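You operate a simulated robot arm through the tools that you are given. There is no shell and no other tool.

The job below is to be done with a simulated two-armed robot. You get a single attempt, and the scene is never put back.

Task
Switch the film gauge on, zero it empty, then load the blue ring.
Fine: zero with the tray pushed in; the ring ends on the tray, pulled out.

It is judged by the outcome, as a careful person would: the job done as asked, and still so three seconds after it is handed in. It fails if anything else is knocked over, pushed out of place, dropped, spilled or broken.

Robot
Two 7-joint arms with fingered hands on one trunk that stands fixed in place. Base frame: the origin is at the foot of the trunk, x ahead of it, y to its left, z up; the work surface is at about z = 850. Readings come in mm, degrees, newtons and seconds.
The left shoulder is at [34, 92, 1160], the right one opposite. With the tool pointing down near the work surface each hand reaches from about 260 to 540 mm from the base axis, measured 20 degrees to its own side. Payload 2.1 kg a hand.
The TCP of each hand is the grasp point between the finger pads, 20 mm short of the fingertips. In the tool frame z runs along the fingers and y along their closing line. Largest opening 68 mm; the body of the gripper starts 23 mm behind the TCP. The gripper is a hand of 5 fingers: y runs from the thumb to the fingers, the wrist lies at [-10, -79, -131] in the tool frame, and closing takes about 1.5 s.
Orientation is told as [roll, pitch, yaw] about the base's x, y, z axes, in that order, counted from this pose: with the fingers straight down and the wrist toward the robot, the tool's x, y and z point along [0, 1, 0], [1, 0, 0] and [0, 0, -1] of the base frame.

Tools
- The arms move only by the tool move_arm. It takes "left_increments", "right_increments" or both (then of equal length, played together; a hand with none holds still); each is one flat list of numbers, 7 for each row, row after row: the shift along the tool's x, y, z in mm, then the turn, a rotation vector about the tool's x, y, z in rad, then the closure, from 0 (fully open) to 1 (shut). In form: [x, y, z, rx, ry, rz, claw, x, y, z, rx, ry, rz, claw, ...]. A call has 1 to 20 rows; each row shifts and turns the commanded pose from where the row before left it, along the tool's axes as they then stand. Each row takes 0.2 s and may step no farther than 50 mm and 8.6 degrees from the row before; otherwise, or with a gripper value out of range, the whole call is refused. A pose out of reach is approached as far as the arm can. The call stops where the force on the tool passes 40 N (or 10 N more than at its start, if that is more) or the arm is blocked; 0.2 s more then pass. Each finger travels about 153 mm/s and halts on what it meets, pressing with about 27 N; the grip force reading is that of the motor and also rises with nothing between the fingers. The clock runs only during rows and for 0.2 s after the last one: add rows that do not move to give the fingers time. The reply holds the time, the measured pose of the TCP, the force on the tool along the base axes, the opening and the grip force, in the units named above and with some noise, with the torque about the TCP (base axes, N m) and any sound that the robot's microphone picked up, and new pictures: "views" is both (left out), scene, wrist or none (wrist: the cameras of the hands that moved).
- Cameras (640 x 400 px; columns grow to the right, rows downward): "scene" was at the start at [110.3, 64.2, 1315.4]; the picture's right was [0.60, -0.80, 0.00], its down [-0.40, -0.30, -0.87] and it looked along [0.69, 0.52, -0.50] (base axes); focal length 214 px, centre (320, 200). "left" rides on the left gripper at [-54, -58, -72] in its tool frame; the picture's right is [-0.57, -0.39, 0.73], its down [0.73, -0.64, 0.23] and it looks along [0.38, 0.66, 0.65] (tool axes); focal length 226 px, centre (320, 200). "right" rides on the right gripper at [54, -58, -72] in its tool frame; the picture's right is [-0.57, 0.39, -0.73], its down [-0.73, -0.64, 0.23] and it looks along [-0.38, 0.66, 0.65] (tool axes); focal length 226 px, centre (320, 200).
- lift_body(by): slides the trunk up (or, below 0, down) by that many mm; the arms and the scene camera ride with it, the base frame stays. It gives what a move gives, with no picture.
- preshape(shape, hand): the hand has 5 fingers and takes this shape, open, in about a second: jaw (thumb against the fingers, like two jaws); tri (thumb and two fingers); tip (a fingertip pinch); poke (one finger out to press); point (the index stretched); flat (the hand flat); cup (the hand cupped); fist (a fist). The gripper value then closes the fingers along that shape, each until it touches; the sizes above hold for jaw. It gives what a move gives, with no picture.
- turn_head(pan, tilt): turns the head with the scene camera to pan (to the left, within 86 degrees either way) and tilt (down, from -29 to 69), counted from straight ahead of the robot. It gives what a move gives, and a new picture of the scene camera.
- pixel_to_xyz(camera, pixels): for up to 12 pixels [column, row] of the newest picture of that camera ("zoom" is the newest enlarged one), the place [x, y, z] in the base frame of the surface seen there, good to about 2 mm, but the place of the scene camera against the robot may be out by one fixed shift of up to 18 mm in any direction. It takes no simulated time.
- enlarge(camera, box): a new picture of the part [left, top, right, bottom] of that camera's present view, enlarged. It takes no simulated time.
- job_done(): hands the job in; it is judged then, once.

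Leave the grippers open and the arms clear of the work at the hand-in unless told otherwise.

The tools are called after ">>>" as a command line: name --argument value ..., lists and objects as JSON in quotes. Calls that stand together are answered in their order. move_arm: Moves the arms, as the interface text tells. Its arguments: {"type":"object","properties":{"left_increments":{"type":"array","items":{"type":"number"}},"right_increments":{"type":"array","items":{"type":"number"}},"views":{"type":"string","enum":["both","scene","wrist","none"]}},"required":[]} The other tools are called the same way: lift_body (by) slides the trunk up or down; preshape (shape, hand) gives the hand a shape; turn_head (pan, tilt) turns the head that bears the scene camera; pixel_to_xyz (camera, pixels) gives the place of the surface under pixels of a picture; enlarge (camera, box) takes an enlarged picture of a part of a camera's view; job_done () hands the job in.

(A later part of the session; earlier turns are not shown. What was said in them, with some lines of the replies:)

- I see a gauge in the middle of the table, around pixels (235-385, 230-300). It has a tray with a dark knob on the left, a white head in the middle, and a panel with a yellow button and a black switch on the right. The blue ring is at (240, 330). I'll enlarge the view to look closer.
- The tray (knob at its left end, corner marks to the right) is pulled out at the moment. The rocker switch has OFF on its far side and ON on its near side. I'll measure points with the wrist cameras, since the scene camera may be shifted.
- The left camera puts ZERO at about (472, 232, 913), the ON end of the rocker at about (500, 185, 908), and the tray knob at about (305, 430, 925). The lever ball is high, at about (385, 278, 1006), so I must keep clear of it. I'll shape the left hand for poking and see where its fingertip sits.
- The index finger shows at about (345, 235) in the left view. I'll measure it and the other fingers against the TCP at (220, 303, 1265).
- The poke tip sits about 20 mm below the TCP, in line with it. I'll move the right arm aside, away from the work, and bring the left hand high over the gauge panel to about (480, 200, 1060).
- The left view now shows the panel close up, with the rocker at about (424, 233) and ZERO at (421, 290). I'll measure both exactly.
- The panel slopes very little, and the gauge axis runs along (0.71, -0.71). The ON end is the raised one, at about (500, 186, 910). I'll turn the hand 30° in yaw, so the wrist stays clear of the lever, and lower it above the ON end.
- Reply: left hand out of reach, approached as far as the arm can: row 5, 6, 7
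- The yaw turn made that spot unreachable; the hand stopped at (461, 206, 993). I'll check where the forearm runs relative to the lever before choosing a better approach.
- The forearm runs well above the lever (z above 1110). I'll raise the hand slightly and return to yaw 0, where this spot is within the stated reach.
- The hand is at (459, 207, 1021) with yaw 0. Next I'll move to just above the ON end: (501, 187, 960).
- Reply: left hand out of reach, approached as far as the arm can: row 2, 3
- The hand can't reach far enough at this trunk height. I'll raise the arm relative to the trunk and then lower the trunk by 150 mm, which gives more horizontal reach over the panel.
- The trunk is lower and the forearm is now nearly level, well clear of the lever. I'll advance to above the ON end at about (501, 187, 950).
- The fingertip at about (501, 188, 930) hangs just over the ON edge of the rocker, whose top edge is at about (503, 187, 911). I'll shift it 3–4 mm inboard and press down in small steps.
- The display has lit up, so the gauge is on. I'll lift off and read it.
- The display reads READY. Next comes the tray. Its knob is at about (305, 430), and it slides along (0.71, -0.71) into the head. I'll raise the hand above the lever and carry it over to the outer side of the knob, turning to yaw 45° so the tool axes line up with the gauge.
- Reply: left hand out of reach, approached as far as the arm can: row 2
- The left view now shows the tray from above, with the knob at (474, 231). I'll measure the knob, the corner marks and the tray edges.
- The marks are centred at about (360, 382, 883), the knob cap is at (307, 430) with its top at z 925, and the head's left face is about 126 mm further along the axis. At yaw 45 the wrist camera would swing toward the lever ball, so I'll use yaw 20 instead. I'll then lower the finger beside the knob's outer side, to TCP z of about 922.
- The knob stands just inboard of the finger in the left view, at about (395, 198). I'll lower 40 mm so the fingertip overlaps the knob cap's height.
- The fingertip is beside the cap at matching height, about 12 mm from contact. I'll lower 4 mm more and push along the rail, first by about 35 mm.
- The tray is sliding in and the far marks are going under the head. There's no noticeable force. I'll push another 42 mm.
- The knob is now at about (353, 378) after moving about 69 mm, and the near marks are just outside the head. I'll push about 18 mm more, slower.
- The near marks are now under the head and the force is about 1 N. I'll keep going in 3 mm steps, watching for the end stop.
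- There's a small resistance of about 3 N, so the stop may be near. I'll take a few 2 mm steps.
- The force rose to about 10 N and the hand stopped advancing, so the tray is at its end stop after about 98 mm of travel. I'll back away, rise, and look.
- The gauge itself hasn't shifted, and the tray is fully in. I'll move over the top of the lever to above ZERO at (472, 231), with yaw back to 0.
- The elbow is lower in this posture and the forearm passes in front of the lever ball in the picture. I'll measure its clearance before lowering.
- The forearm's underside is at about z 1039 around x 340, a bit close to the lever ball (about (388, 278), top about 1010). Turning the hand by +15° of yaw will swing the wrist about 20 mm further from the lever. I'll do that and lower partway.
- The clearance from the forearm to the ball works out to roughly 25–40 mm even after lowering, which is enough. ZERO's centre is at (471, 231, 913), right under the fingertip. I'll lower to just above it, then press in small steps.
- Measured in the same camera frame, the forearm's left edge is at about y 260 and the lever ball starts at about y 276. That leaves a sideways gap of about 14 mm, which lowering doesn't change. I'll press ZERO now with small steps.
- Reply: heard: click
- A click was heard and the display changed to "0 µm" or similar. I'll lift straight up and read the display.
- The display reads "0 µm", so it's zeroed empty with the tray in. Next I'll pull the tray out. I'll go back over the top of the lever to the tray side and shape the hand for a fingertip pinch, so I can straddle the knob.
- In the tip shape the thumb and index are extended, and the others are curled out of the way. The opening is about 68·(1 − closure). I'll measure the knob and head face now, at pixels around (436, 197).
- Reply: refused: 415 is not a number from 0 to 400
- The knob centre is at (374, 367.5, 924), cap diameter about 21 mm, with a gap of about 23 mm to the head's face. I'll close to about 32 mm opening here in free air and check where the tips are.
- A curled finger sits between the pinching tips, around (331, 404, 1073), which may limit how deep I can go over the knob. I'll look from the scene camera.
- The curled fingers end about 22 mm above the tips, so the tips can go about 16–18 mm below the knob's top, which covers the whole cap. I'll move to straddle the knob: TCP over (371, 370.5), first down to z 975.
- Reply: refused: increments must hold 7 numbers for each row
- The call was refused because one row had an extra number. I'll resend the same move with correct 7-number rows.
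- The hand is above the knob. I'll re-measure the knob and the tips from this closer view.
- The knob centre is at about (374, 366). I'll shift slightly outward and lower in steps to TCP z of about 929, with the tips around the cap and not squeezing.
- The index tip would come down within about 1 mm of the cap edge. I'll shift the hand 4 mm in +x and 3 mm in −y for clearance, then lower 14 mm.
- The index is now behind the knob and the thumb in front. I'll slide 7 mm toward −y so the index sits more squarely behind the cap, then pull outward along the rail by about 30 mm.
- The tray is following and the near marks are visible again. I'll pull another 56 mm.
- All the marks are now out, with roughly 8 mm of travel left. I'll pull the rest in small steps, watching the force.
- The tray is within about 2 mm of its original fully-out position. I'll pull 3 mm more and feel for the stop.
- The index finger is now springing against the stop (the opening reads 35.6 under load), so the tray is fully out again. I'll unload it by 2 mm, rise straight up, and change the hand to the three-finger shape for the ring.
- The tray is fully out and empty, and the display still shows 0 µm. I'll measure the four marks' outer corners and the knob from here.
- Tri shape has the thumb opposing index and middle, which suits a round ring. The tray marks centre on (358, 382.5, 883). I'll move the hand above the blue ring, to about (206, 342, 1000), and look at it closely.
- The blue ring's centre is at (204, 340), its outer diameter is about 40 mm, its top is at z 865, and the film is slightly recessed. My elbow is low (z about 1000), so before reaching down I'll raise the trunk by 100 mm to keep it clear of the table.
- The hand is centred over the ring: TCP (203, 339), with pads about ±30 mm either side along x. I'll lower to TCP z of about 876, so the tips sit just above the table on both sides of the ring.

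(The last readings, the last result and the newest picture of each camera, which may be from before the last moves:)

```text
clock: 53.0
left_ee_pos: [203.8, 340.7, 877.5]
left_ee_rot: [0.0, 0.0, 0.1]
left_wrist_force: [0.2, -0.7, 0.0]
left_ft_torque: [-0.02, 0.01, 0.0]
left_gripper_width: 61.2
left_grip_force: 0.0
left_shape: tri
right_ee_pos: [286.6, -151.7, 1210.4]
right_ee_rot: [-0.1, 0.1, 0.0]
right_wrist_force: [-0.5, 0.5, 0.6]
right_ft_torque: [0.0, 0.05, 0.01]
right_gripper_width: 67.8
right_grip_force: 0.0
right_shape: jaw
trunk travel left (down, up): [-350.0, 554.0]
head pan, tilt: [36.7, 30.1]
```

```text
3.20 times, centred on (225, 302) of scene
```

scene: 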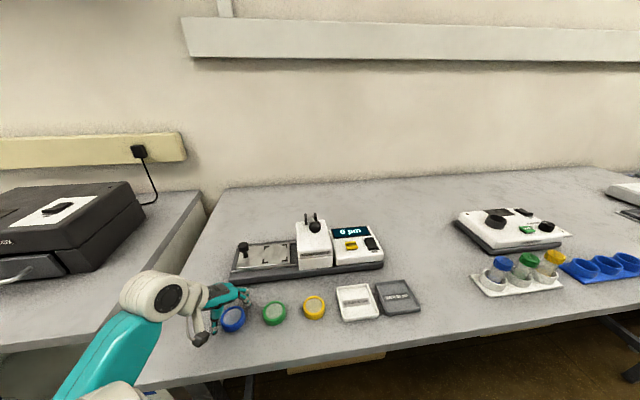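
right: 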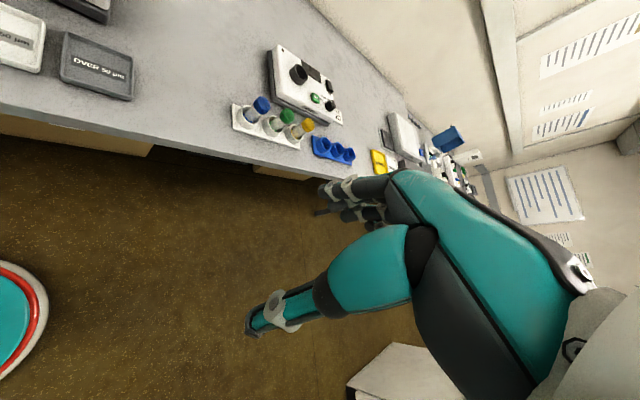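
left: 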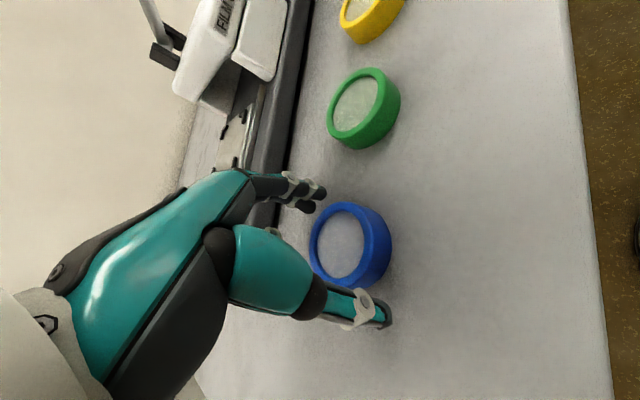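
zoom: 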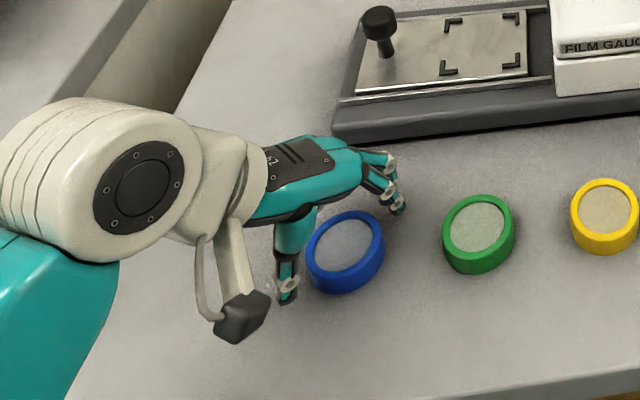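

The ring sits centred between thumb and fingers. I'll lower 3 mm more and close gradually.

>>> move_arm --left_increments '[0, 0, 3, 0, 0, 0, 0.1, 0, 0, 0, 0, 0, 0, 0.2, 0, 0, 0, 0, 0, 0, 0.3, 0, 0, 0, 0, 0, 0, 0.36, 0, 0, 0, 0, 0, 0, 0.4, 0, 0, 0, 0, 0, 0, 0.44, 0, 0, 0, 0, 0, 0, 0.44]' --views "both"

>>> enlarge --camera "left" --box '[240, 150, 440, 350]'

```text
clock: 54.6
left_ee_pos: [205.6, 338.7, 876.2]
left_ee_rot: [0.0, 0.0, 0.2]
left_wrist_force: [-0.1, -0.3, -0.1]
left_ft_torque: [-0.06, -0.02, 0.05]
left_gripper_width: 36.0
left_grip_force: 26.8
left_shape: tri
right_ee_pos: [288.2, -151.3, 1210.6]
right_ee_rot: [-0.1, 0.1, 0.0]
right_wrist_force: [0.2, 0.2, -0.7]
right_ft_torque: [0.06, -0.03, 0.02]
right_gripper_width: 67.5
right_grip_force: 0.2
right_shape: jaw
trunk travel left (down, up): [-350.0, 554.0]
head pan, tilt: [36.7, 30.1]
```

scene: 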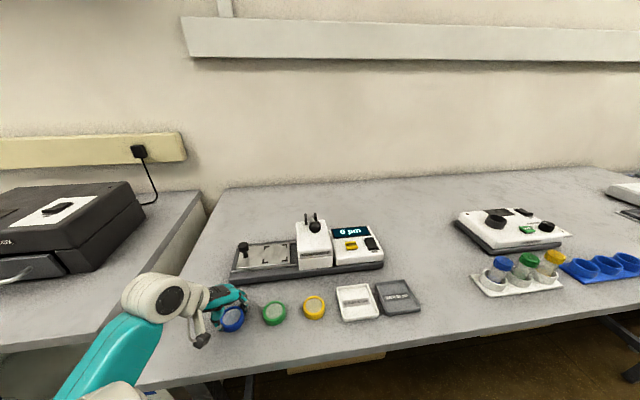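
left: 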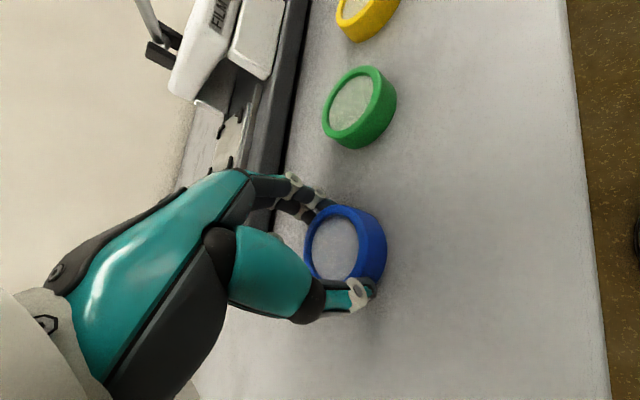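

```text
2.00 times, centred on (340, 250) of left
```

zoom: 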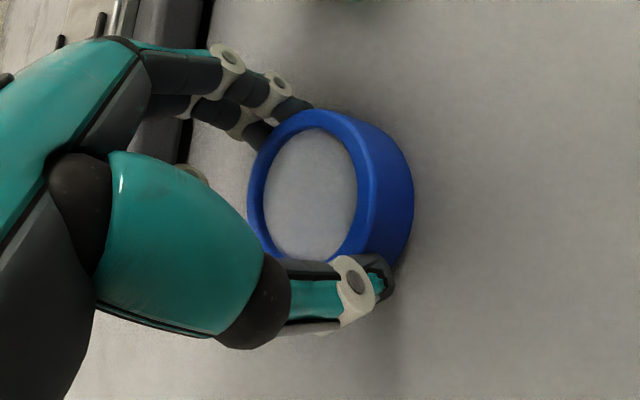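

The grip force is 27 N at 36 mm opening, so the ring is held. I'll firm the closure slightly and lift 30 mm to check it stays level.

>>> move_arm --left_increments '[0, 0, 0, 0, 0, 0, 0.52, 0, 0, 0, 0, 0, 0, 0.52, 0, 0, -10, 0, 0, 0, 0.52, 0, 0, -20, 0, 0, 0, 0.52, 0, 0, 0, 0, 0, 0, 0.52]' --views "both"

>>> enlarge --camera "left" --box '[240, 150, 440, 350]'

>>> enlarge --camera "scene" --box '[150, 220, 300, 345]'

```text
clock: 55.8
left_ee_pos: [207.0, 340.0, 905.7]
left_ee_rot: [0.0, 0.0, 0.1]
left_wrist_force: [-1.2, 0.4, -1.3]
left_ft_torque: [0.01, 0.03, -0.02]
left_gripper_width: 36.0
left_grip_force: 27.1
left_shape: tri
right_ee_pos: [288.4, -151.9, 1209.4]
right_ee_rot: [0.0, 0.1, 0.0]
right_wrist_force: [0.1, -0.2, 0.3]
right_ft_torque: [0.02, 0.02, 0.0]
right_gripper_width: 67.8
right_grip_force: 0.0
right_shape: jaw
trunk travel left (down, up): [-350.0, 554.0]
head pan, tilt: [36.7, 30.1]
```

scene: 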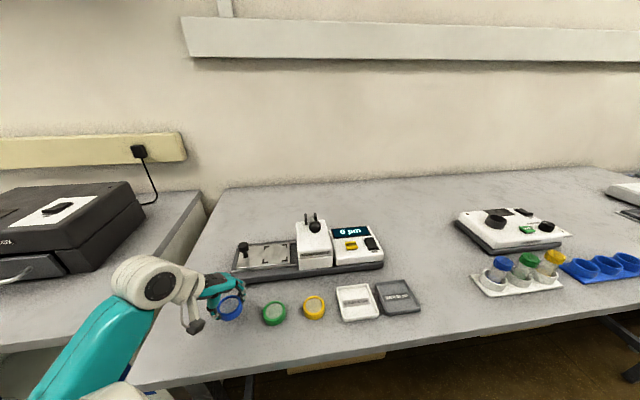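
left: 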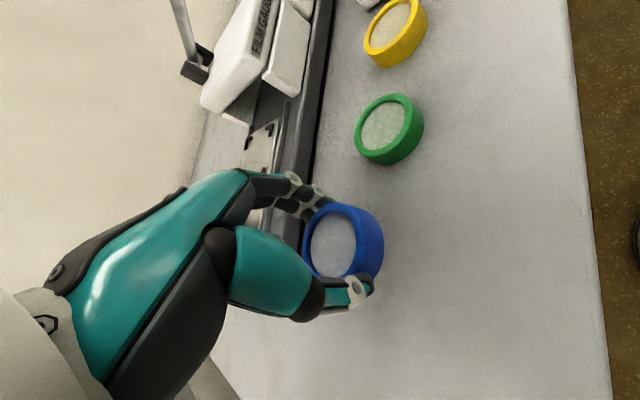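

```text
2.00 times, centred on (340, 250) of left
```

zoom: 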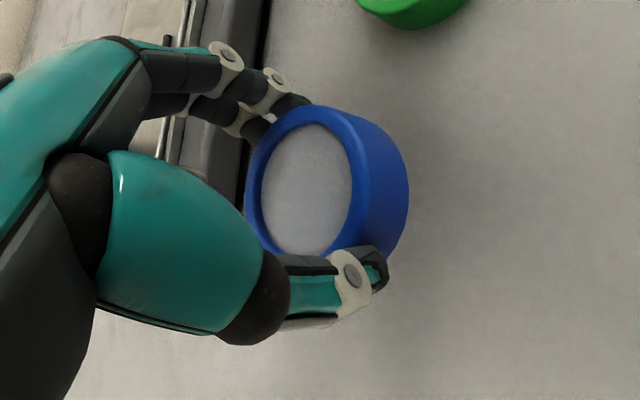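

```text
3.20 times, centred on (225, 282) of scene
```

zoom: 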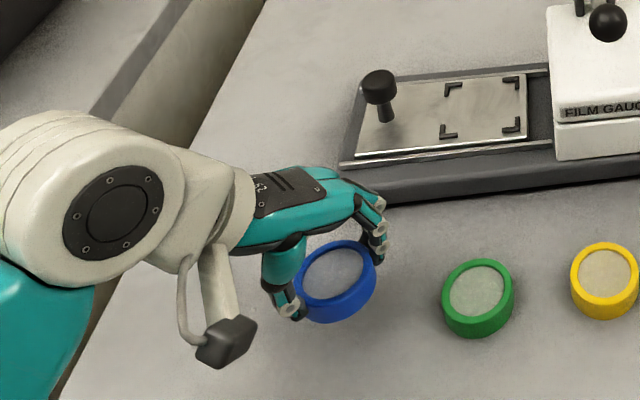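

The ring is lifted. I'll check its tilt and position in the hand by measuring its rim.

>>> enlarge --camera "left" --box '[290, 190, 400, 300]'

>>> pixel_to_xyz --camera "zoom" --pixels '[[240, 200], [90, 210], [345, 200], [210, 70], [170, 345], [300, 110], [280, 330], [110, 120], [300, 370], [500, 200], [110, 300]]'

```text
3.64 times, centred on (345, 245) of left
```

zoom: 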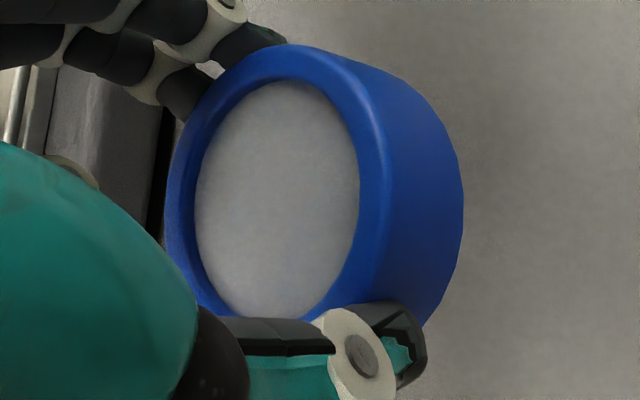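

```text
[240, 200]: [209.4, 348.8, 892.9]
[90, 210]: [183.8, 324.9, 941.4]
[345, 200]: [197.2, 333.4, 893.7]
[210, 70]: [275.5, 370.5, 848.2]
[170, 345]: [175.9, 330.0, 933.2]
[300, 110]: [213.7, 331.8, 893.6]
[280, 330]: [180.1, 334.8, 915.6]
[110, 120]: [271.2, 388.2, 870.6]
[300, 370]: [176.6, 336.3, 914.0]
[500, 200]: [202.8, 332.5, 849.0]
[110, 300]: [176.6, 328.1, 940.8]
```

>>> pixel_to_xyz --camera "zoom" --pixels '[[277, 200], [180, 200], [174, 240], [300, 60], [370, 120], [376, 240], [250, 70], [197, 200], [358, 200], [277, 84], [275, 312]]'

```text
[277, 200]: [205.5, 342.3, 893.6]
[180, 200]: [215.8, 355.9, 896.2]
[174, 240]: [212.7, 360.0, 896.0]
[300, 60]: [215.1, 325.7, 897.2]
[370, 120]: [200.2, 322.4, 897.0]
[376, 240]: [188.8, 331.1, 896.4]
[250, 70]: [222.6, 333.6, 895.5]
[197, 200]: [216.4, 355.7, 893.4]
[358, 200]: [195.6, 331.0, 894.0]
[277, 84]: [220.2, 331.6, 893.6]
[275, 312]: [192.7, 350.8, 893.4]
```

The ring is level in the hand: rim at z about 896.5, centre about (−1, +2) mm from the TCP, bottom about 25 mm below the TCP. I'll lift to TCP z of about 985, well over the knob, and carry it to above the tray marks at (358, 382.5), turning 20°.

>>> move_arm --left_increments '[0, 0, -40, 0, 0, 0, 0.52, 0, 0, -40, 0, 0, 0, 0.52, 10.2, 38.2, 0, 0, 0, -0.0873, 0.52, 6.8, 38.9, 0, 0, 0, -0.0873, 0.52, 3.4, 39.3, 0, 0, 0, -0.0873, 0.52, 0, 39.5, 0, 0, 0, -0.0873, 0.52, 0, 0, 0, 0, 0, 0, 0.52]' --views "both"

>>> enlarge --camera "left" --box '[250, 100, 470, 320]'

>>> enlarge --camera "scene" --box '[190, 160, 400, 300]'

```text
clock: 57.4
left_ee_pos: [358.2, 378.7, 986.0]
left_ee_rot: [0.0, 0.0, 20.3]
left_wrist_force: [0.3, 0.1, -1.4]
left_ft_torque: [0.02, 0.01, 0.03]
left_gripper_width: 35.9
left_grip_force: 26.4
left_shape: tri
right_ee_pos: [288.1, -151.2, 1208.8]
right_ee_rot: [0.0, 0.1, 0.0]
right_wrist_force: [0.4, 0.2, -0.1]
right_ft_torque: [0.0, -0.02, -0.02]
right_gripper_width: 67.5
right_grip_force: 0.1
right_shape: jaw
trunk travel left (down, up): [-350.0, 554.0]
head pan, tilt: [36.7, 30.1]
```

scene: 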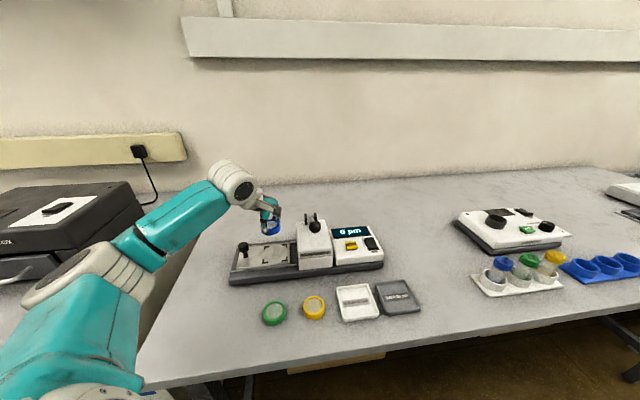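
left: 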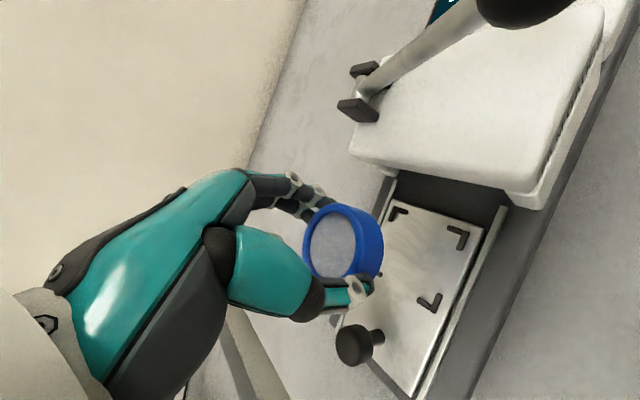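

```text
1.82 times, centred on (360, 210) of left
```

zoom: 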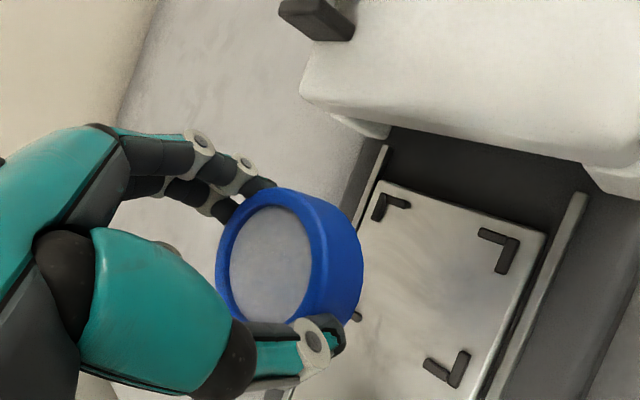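

```text
2.86 times, centred on (295, 230) of scene
```

zoom: 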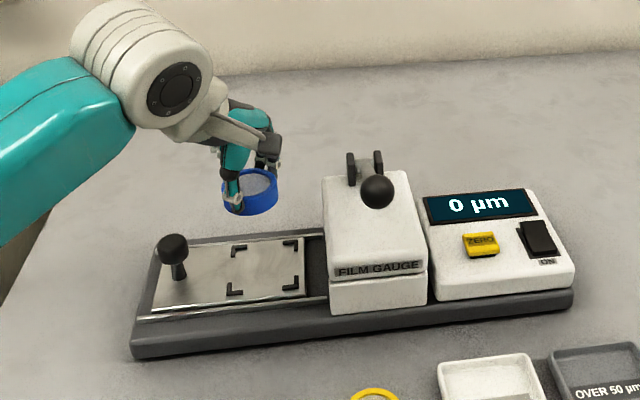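

The ring hangs above the tray. I'll measure the ring's centre and the visible marks again to correct the alignment.

>>> pixel_to_xyz --camera "left" --pixels '[[332, 244], [311, 244], [354, 246], [334, 216], [331, 275], [390, 212], [466, 230], [438, 309]]'

>>> enlarge --camera "left" --box '[290, 180, 490, 380]'

```text
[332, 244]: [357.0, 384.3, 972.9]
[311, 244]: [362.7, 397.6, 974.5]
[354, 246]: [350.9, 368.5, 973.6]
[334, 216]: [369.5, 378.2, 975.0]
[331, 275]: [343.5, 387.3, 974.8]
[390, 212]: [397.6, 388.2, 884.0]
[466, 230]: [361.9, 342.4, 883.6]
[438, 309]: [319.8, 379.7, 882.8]
```

```text
2.00 times, centred on (390, 280) of left
```

zoom: 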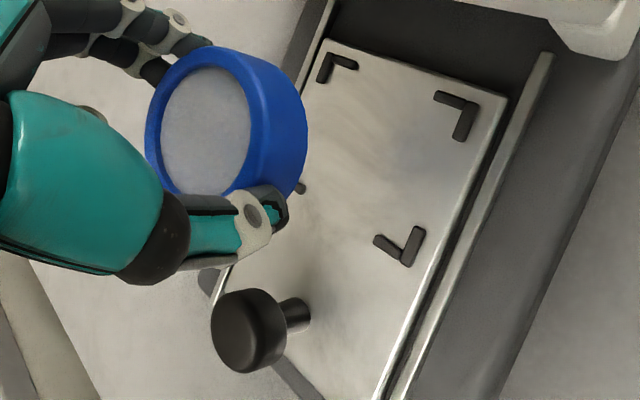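

>>> pixel_to_xyz --camera "zoom" --pixels '[[327, 55], [476, 104], [407, 264], [320, 80], [356, 65], [437, 96], [460, 139], [376, 239], [422, 229], [302, 187]]'

```text
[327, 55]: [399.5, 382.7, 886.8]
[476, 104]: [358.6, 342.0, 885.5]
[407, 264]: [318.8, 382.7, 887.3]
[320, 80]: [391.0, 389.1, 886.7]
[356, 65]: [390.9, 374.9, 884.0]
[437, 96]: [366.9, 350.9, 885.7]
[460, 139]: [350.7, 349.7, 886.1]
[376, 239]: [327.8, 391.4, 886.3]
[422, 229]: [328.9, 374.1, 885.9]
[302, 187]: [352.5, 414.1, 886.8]
```

The marks' centre is at (359, 382.6) and the ring's centre at (356.7, 383). I'll shift 2.5 mm and lower to TCP z of about 916, which puts the ring's bottom about 7 mm above the tray.

>>> move_arm --left_increments '[-1.2, 2.2, 25, 0, 0, 0, 0.52, 0, 0, 25, 0, 0, 0, 0.52, 0, 0, 20, 0, 0, 0, 0.52, 0, 0, 0, 0, 0, 0, 0.52]' --views "both"

>>> enlarge --camera "left" --box '[270, 150, 450, 330]'

>>> enlarge --camera "scene" --box '[200, 190, 350, 290]'

```text
clock: 58.4
left_ee_pos: [359.0, 378.6, 914.9]
left_ee_rot: [0.0, 0.0, 20.1]
left_wrist_force: [-0.6, -0.7, -1.1]
left_ft_torque: [-0.02, 0.01, 0.02]
left_gripper_width: 35.3
left_grip_force: 26.7
left_shape: tri
right_ee_pos: [288.2, -150.0, 1211.1]
right_ee_rot: [0.1, 0.1, 0.1]
right_wrist_force: [0.0, 0.2, 0.0]
right_ft_torque: [-0.02, 0.02, 0.0]
right_gripper_width: 67.9
right_grip_force: 0.0
right_shape: jaw
trunk travel left (down, up): [-350.0, 554.0]
head pan, tilt: [36.7, 30.1]
```

scene: 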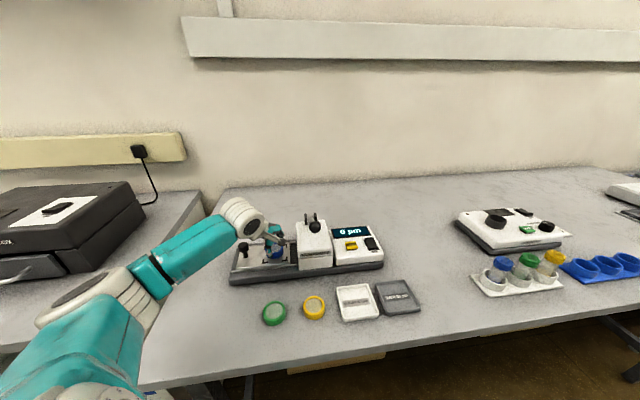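
left: 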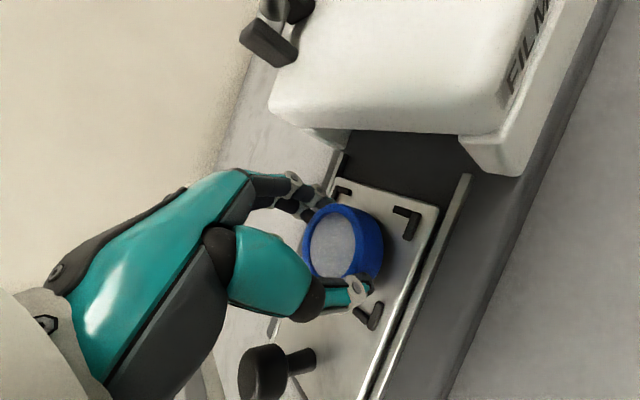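

```text
2.22 times, centred on (360, 240) of left
```

zoom: 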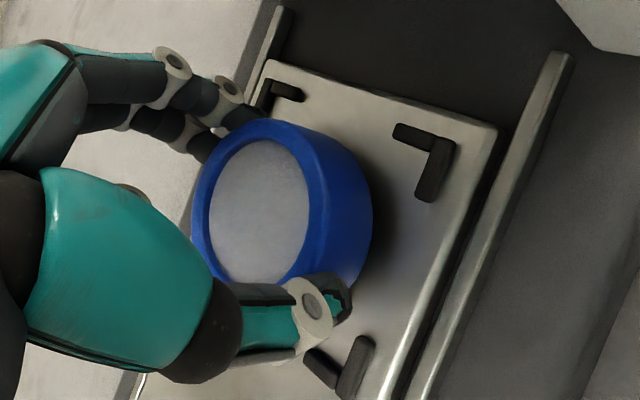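

```text
4.00 times, centred on (275, 240) of scene
```

zoom: 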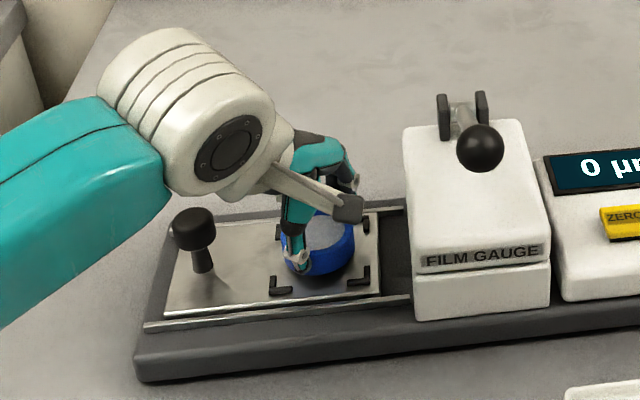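

>>> pixel_to_xyz --camera "left" --pixels '[[333, 242], [313, 240], [354, 245], [335, 214], [331, 275], [343, 185], [419, 213], [371, 327], [335, 205], [349, 206]]'

>>> pixel_to_xyz --camera "scene" --pixels '[[210, 245], [235, 215], [250, 240], [240, 250], [245, 243]]'

```text
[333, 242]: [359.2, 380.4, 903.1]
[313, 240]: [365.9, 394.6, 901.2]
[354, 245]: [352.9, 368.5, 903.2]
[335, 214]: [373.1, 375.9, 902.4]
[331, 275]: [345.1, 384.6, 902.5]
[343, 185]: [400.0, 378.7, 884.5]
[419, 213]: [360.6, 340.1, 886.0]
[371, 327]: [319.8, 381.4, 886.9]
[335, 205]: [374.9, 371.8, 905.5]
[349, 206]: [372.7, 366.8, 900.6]
```

```text
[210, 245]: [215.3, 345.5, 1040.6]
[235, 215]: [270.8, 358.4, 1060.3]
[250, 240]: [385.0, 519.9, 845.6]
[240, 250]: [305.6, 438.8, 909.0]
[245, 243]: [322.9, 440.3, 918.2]
```

The ring is centred within about 1 mm, with its bottom about 6 mm above the tray. I'll lower gently to contact.

>>> move_arm --left_increments '[0, 0, 3, 0, 0, 0, 0.52, 0, 0, 2, 0, 0, 0, 0.52, 0, 0, 1, 0, 0, 0, 0.52]' --views "wrist"

>>> pixel_to_xyz --camera "left" --pixels '[[333, 242], [320, 245], [345, 245]]'

```text
clock: 59.2
left_ee_pos: [359.7, 378.4, 910.3]
left_ee_rot: [0.0, -0.1, 20.1]
left_wrist_force: [-0.8, -0.1, 1.3]
left_ft_torque: [0.01, 0.02, -0.02]
left_gripper_width: 35.8
left_grip_force: 27.0
left_shape: tri
right_ee_pos: [288.0, -151.9, 1210.3]
right_ee_rot: [0.0, 0.1, -0.1]
right_wrist_force: [-0.1, 0.3, 0.7]
right_ft_torque: [-0.02, -0.01, 0.02]
right_gripper_width: 67.4
right_grip_force: 0.0
right_shape: jaw
trunk travel left (down, up): [-350.0, 554.0]
head pan, tilt: [36.7, 30.1]
```

left: 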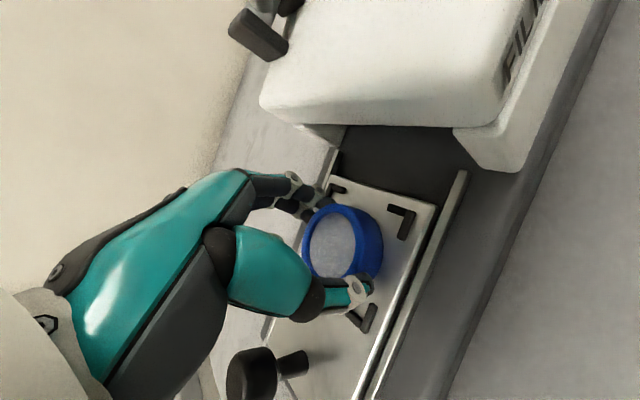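

```text
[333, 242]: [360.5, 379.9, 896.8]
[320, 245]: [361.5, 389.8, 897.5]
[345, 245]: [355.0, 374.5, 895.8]
```

The vertical force turned from −1 to +1.3 N, so the ring is resting on the tray. I'll open the fingers gradually to about 48 mm.

>>> move_arm --left_increments '[0, 0, 0.5, 0, 0, 0, 0.48, 0, 0, 0, 0, 0, 0, 0.44, 0, 0, 0, 0, 0, 0, 0.4, 0, 0, 0, 0, 0, 0, 0.36, 0, 0, 0, 0, 0, 0, 0.32, 0, 0, 0, 0, 0, 0, 0.28, 0, 0, 0, 0, 0, 0, 0.28]' --views "both"

>>> enlarge --camera "left" --box '[270, 150, 450, 330]'

>>> enlarge --camera "scene" --box '[200, 190, 350, 290]'

```text
clock: 60.8
left_ee_pos: [360.2, 379.6, 908.5]
left_ee_rot: [0.0, 0.0, 20.1]
left_wrist_force: [-0.2, -0.2, -0.6]
left_ft_torque: [0.02, 0.0, 0.0]
left_gripper_width: 48.9
left_grip_force: 0.1
left_shape: tri
right_ee_pos: [287.6, -150.7, 1210.2]
right_ee_rot: [0.0, 0.2, -0.1]
right_wrist_force: [-0.2, 0.5, -0.8]
right_ft_torque: [0.01, 0.0, 0.01]
right_gripper_width: 67.8
right_grip_force: 0.1
right_shape: jaw
trunk travel left (down, up): [-350.0, 554.0]
head pan, tilt: [36.7, 30.1]
```

scene: 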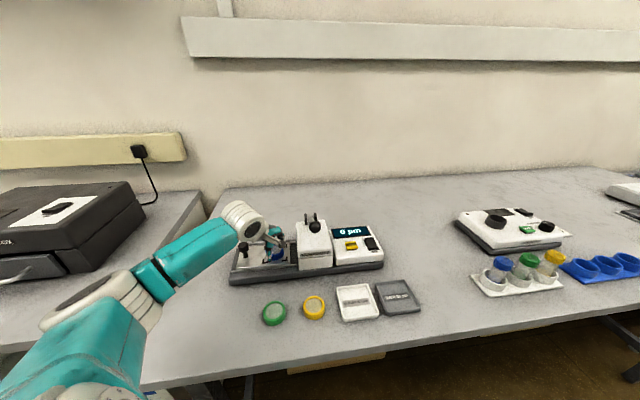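
left: 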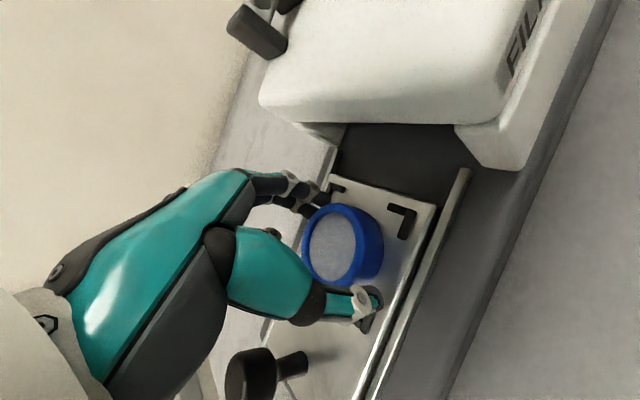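

```text
2.22 times, centred on (360, 240) of left
```

zoom: 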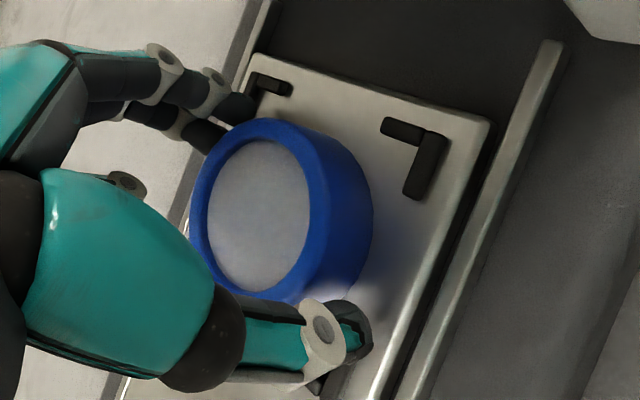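

```text
4.00 times, centred on (275, 240) of scene
```

zoom: 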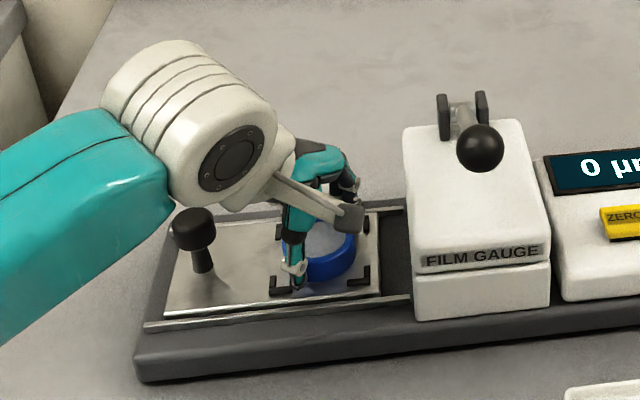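

The ring is released with clear gaps on both sides. I'll rise straight up and check.

>>> move_arm --left_increments '[0, 0, -6, 0, 0, 0, 0.28, 0, 0, -10, 0, 0, 0, 0.28, 0, 0, -20, 0, 0, 0, 0.28, 0, 0, -40, 0, 0, 0, 0.2, 0, 0, -45, 0, 0, 0, 0.1, 0, 0, 0, 0, 0, 0, 0]' --views "both"

>>> enlarge --camera "left" --box '[300, 100, 560, 360]'

>>> enlarge --camera "scene" --box '[200, 190, 400, 310]'

```text
clock: 62.2
left_ee_pos: [357.5, 380.2, 1026.1]
left_ee_rot: [0.0, -0.1, 20.1]
left_wrist_force: [0.6, -0.4, -0.6]
left_ft_torque: [0.01, -0.02, -0.01]
left_gripper_width: 68.0
left_grip_force: 0.1
left_shape: tri
right_ee_pos: [287.7, -152.2, 1209.9]
right_ee_rot: [0.0, 0.1, 0.0]
right_wrist_force: [-0.1, 0.9, 0.0]
right_ft_torque: [0.0, 0.01, -0.02]
right_gripper_width: 67.6
right_grip_force: 0.0
right_shape: jaw
trunk travel left (down, up): [-350.0, 554.0]
head pan, tilt: [36.7, 30.1]
```

scene: 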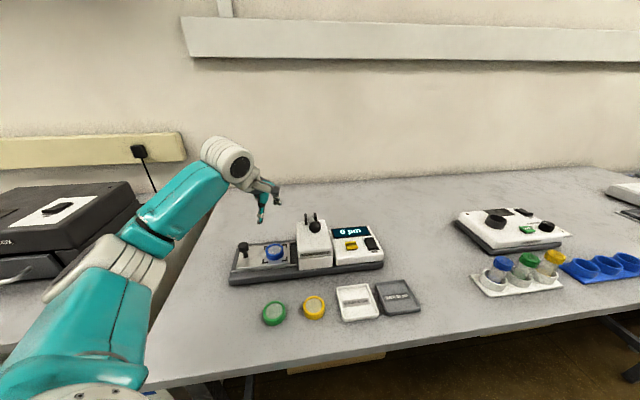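
left: 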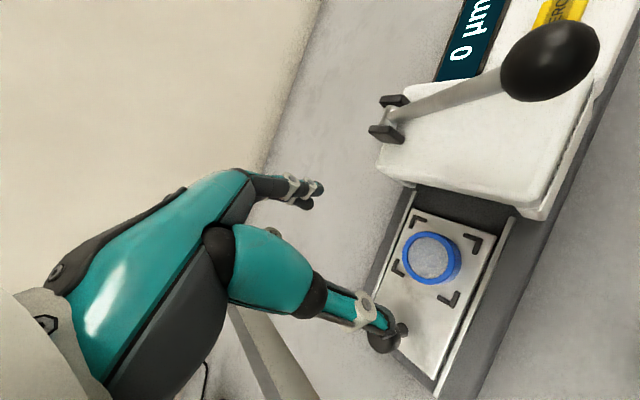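

```text
1.54 times, centred on (430, 230) of left
```

zoom: 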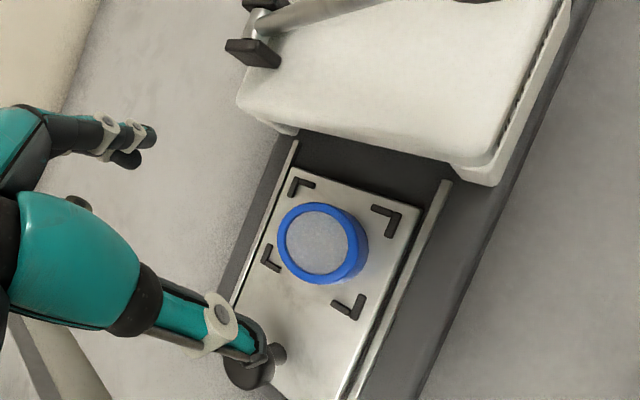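

```text
3.20 times, centred on (300, 250) of scene
```

zoom: 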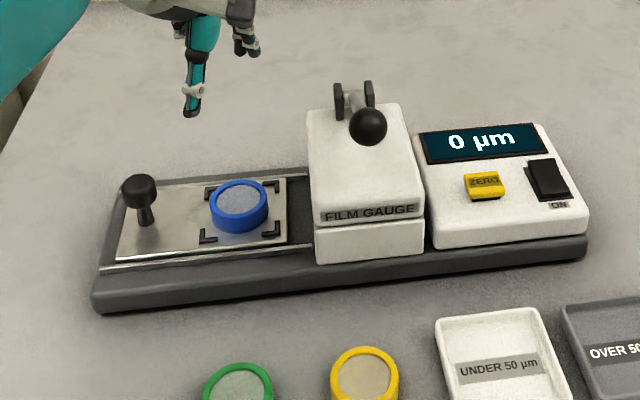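

The ring sits inside the four marks, the tray is out, the display reads 0 µm, and the lever and other rings are untouched. I'll measure ring and tray positions once more, then retreat the arm.

>>> pixel_to_xyz --camera "left" --pixels '[[414, 215], [480, 237], [455, 304], [397, 262], [430, 258], [412, 258], [452, 260], [428, 235], [432, 280]]'

>>> move_arm --left_increments '[0, -10, -40, 0, 0, 0, 0, 0, -20, -40, 0, 0, 0, 0, 0, -30, -30, 0, 0, 0, 0, 0, -40, -20, 0, 0, 0, 0, 0, -40, -20, 0, 0, 0, 0, 0, 0, 0, 0, 0, 0, 0]' --views "both"

>>> enlarge --camera "scene" --box '[200, 190, 440, 340]'

```text
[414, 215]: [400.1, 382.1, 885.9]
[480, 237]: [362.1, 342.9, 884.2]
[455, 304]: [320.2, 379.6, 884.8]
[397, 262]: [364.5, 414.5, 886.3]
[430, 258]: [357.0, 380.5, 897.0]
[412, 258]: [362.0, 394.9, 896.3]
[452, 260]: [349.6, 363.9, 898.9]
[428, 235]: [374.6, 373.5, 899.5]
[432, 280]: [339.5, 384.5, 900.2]
```

```text
clock: 63.6
left_ee_pos: [237.2, 340.9, 1161.2]
left_ee_rot: [-1.8, 0.5, 20.8]
left_wrist_force: [-0.4, -0.3, -0.5]
left_ft_torque: [-0.02, -0.01, 0.01]
left_gripper_width: 68.0
left_grip_force: 0.1
left_shape: tri
left hand out of reach, approached as far as the arm can: row 5
right_ee_pos: [288.3, -151.1, 1210.8]
right_ee_rot: [0.0, 0.1, 0.1]
right_wrist_force: [-0.7, -0.6, 0.2]
right_ft_torque: [0.0, 0.01, 0.0]
right_gripper_width: 67.9
right_grip_force: 0.3
right_shape: jaw
trunk travel left (down, up): [-350.0, 554.0]
head pan, tilt: [36.7, 30.1]
```

scene: 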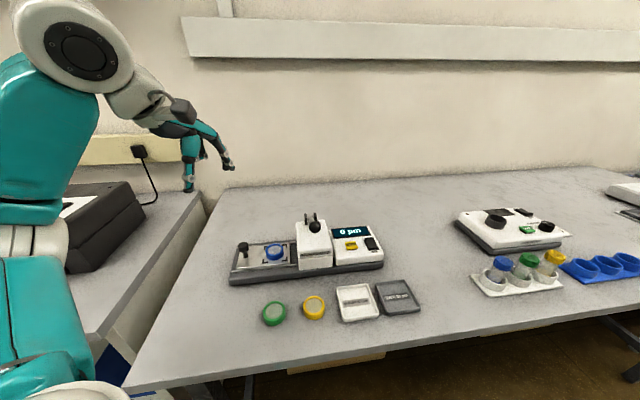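
left: 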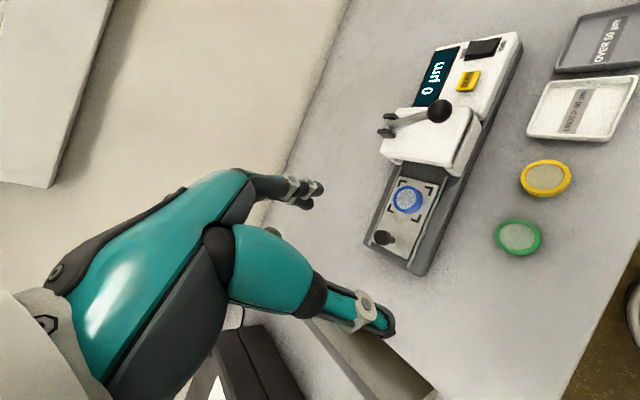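

```text
2.67 times, centred on (320, 265) of scene
```

zoom: 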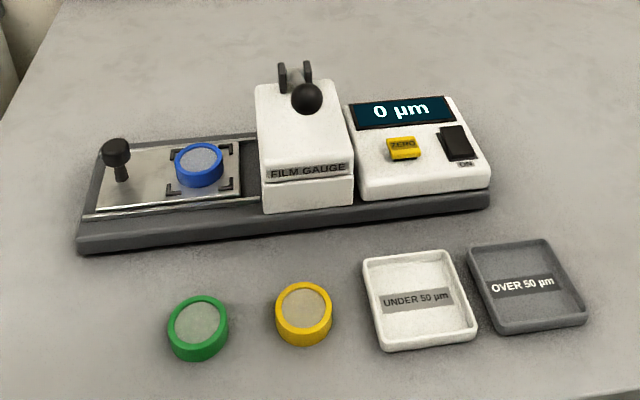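

The job is complete: the gauge is on and reads 0 µm, zeroed with the tray in and empty. The tray is pulled fully out with the blue ring centred between the marks. The other rings, trays and the lever are undisturbed, and both hands are open and clear, so I'm handing it in.

>>> job_done

```text
The job is handed in.
```

I've handed the job in. No result came back with the hand-in, so the state below is what I saw just before it.

- **Gauge:** it's switched on. I pushed the empty tray in to its stop and pressed ZERO, and the display read 0 µm.
- **Blue ring:** the tray is pulled out to where it started. The ring lies flat on it inside the four corner marks, about 3 mm off centre.
- **Everything else:** nothing was knocked over or dropped. The lever, the green and yellow rings and the two sorting trays look untouched, and the gauge didn't shift.
- **Arms:** both hands are open and clear of the work.
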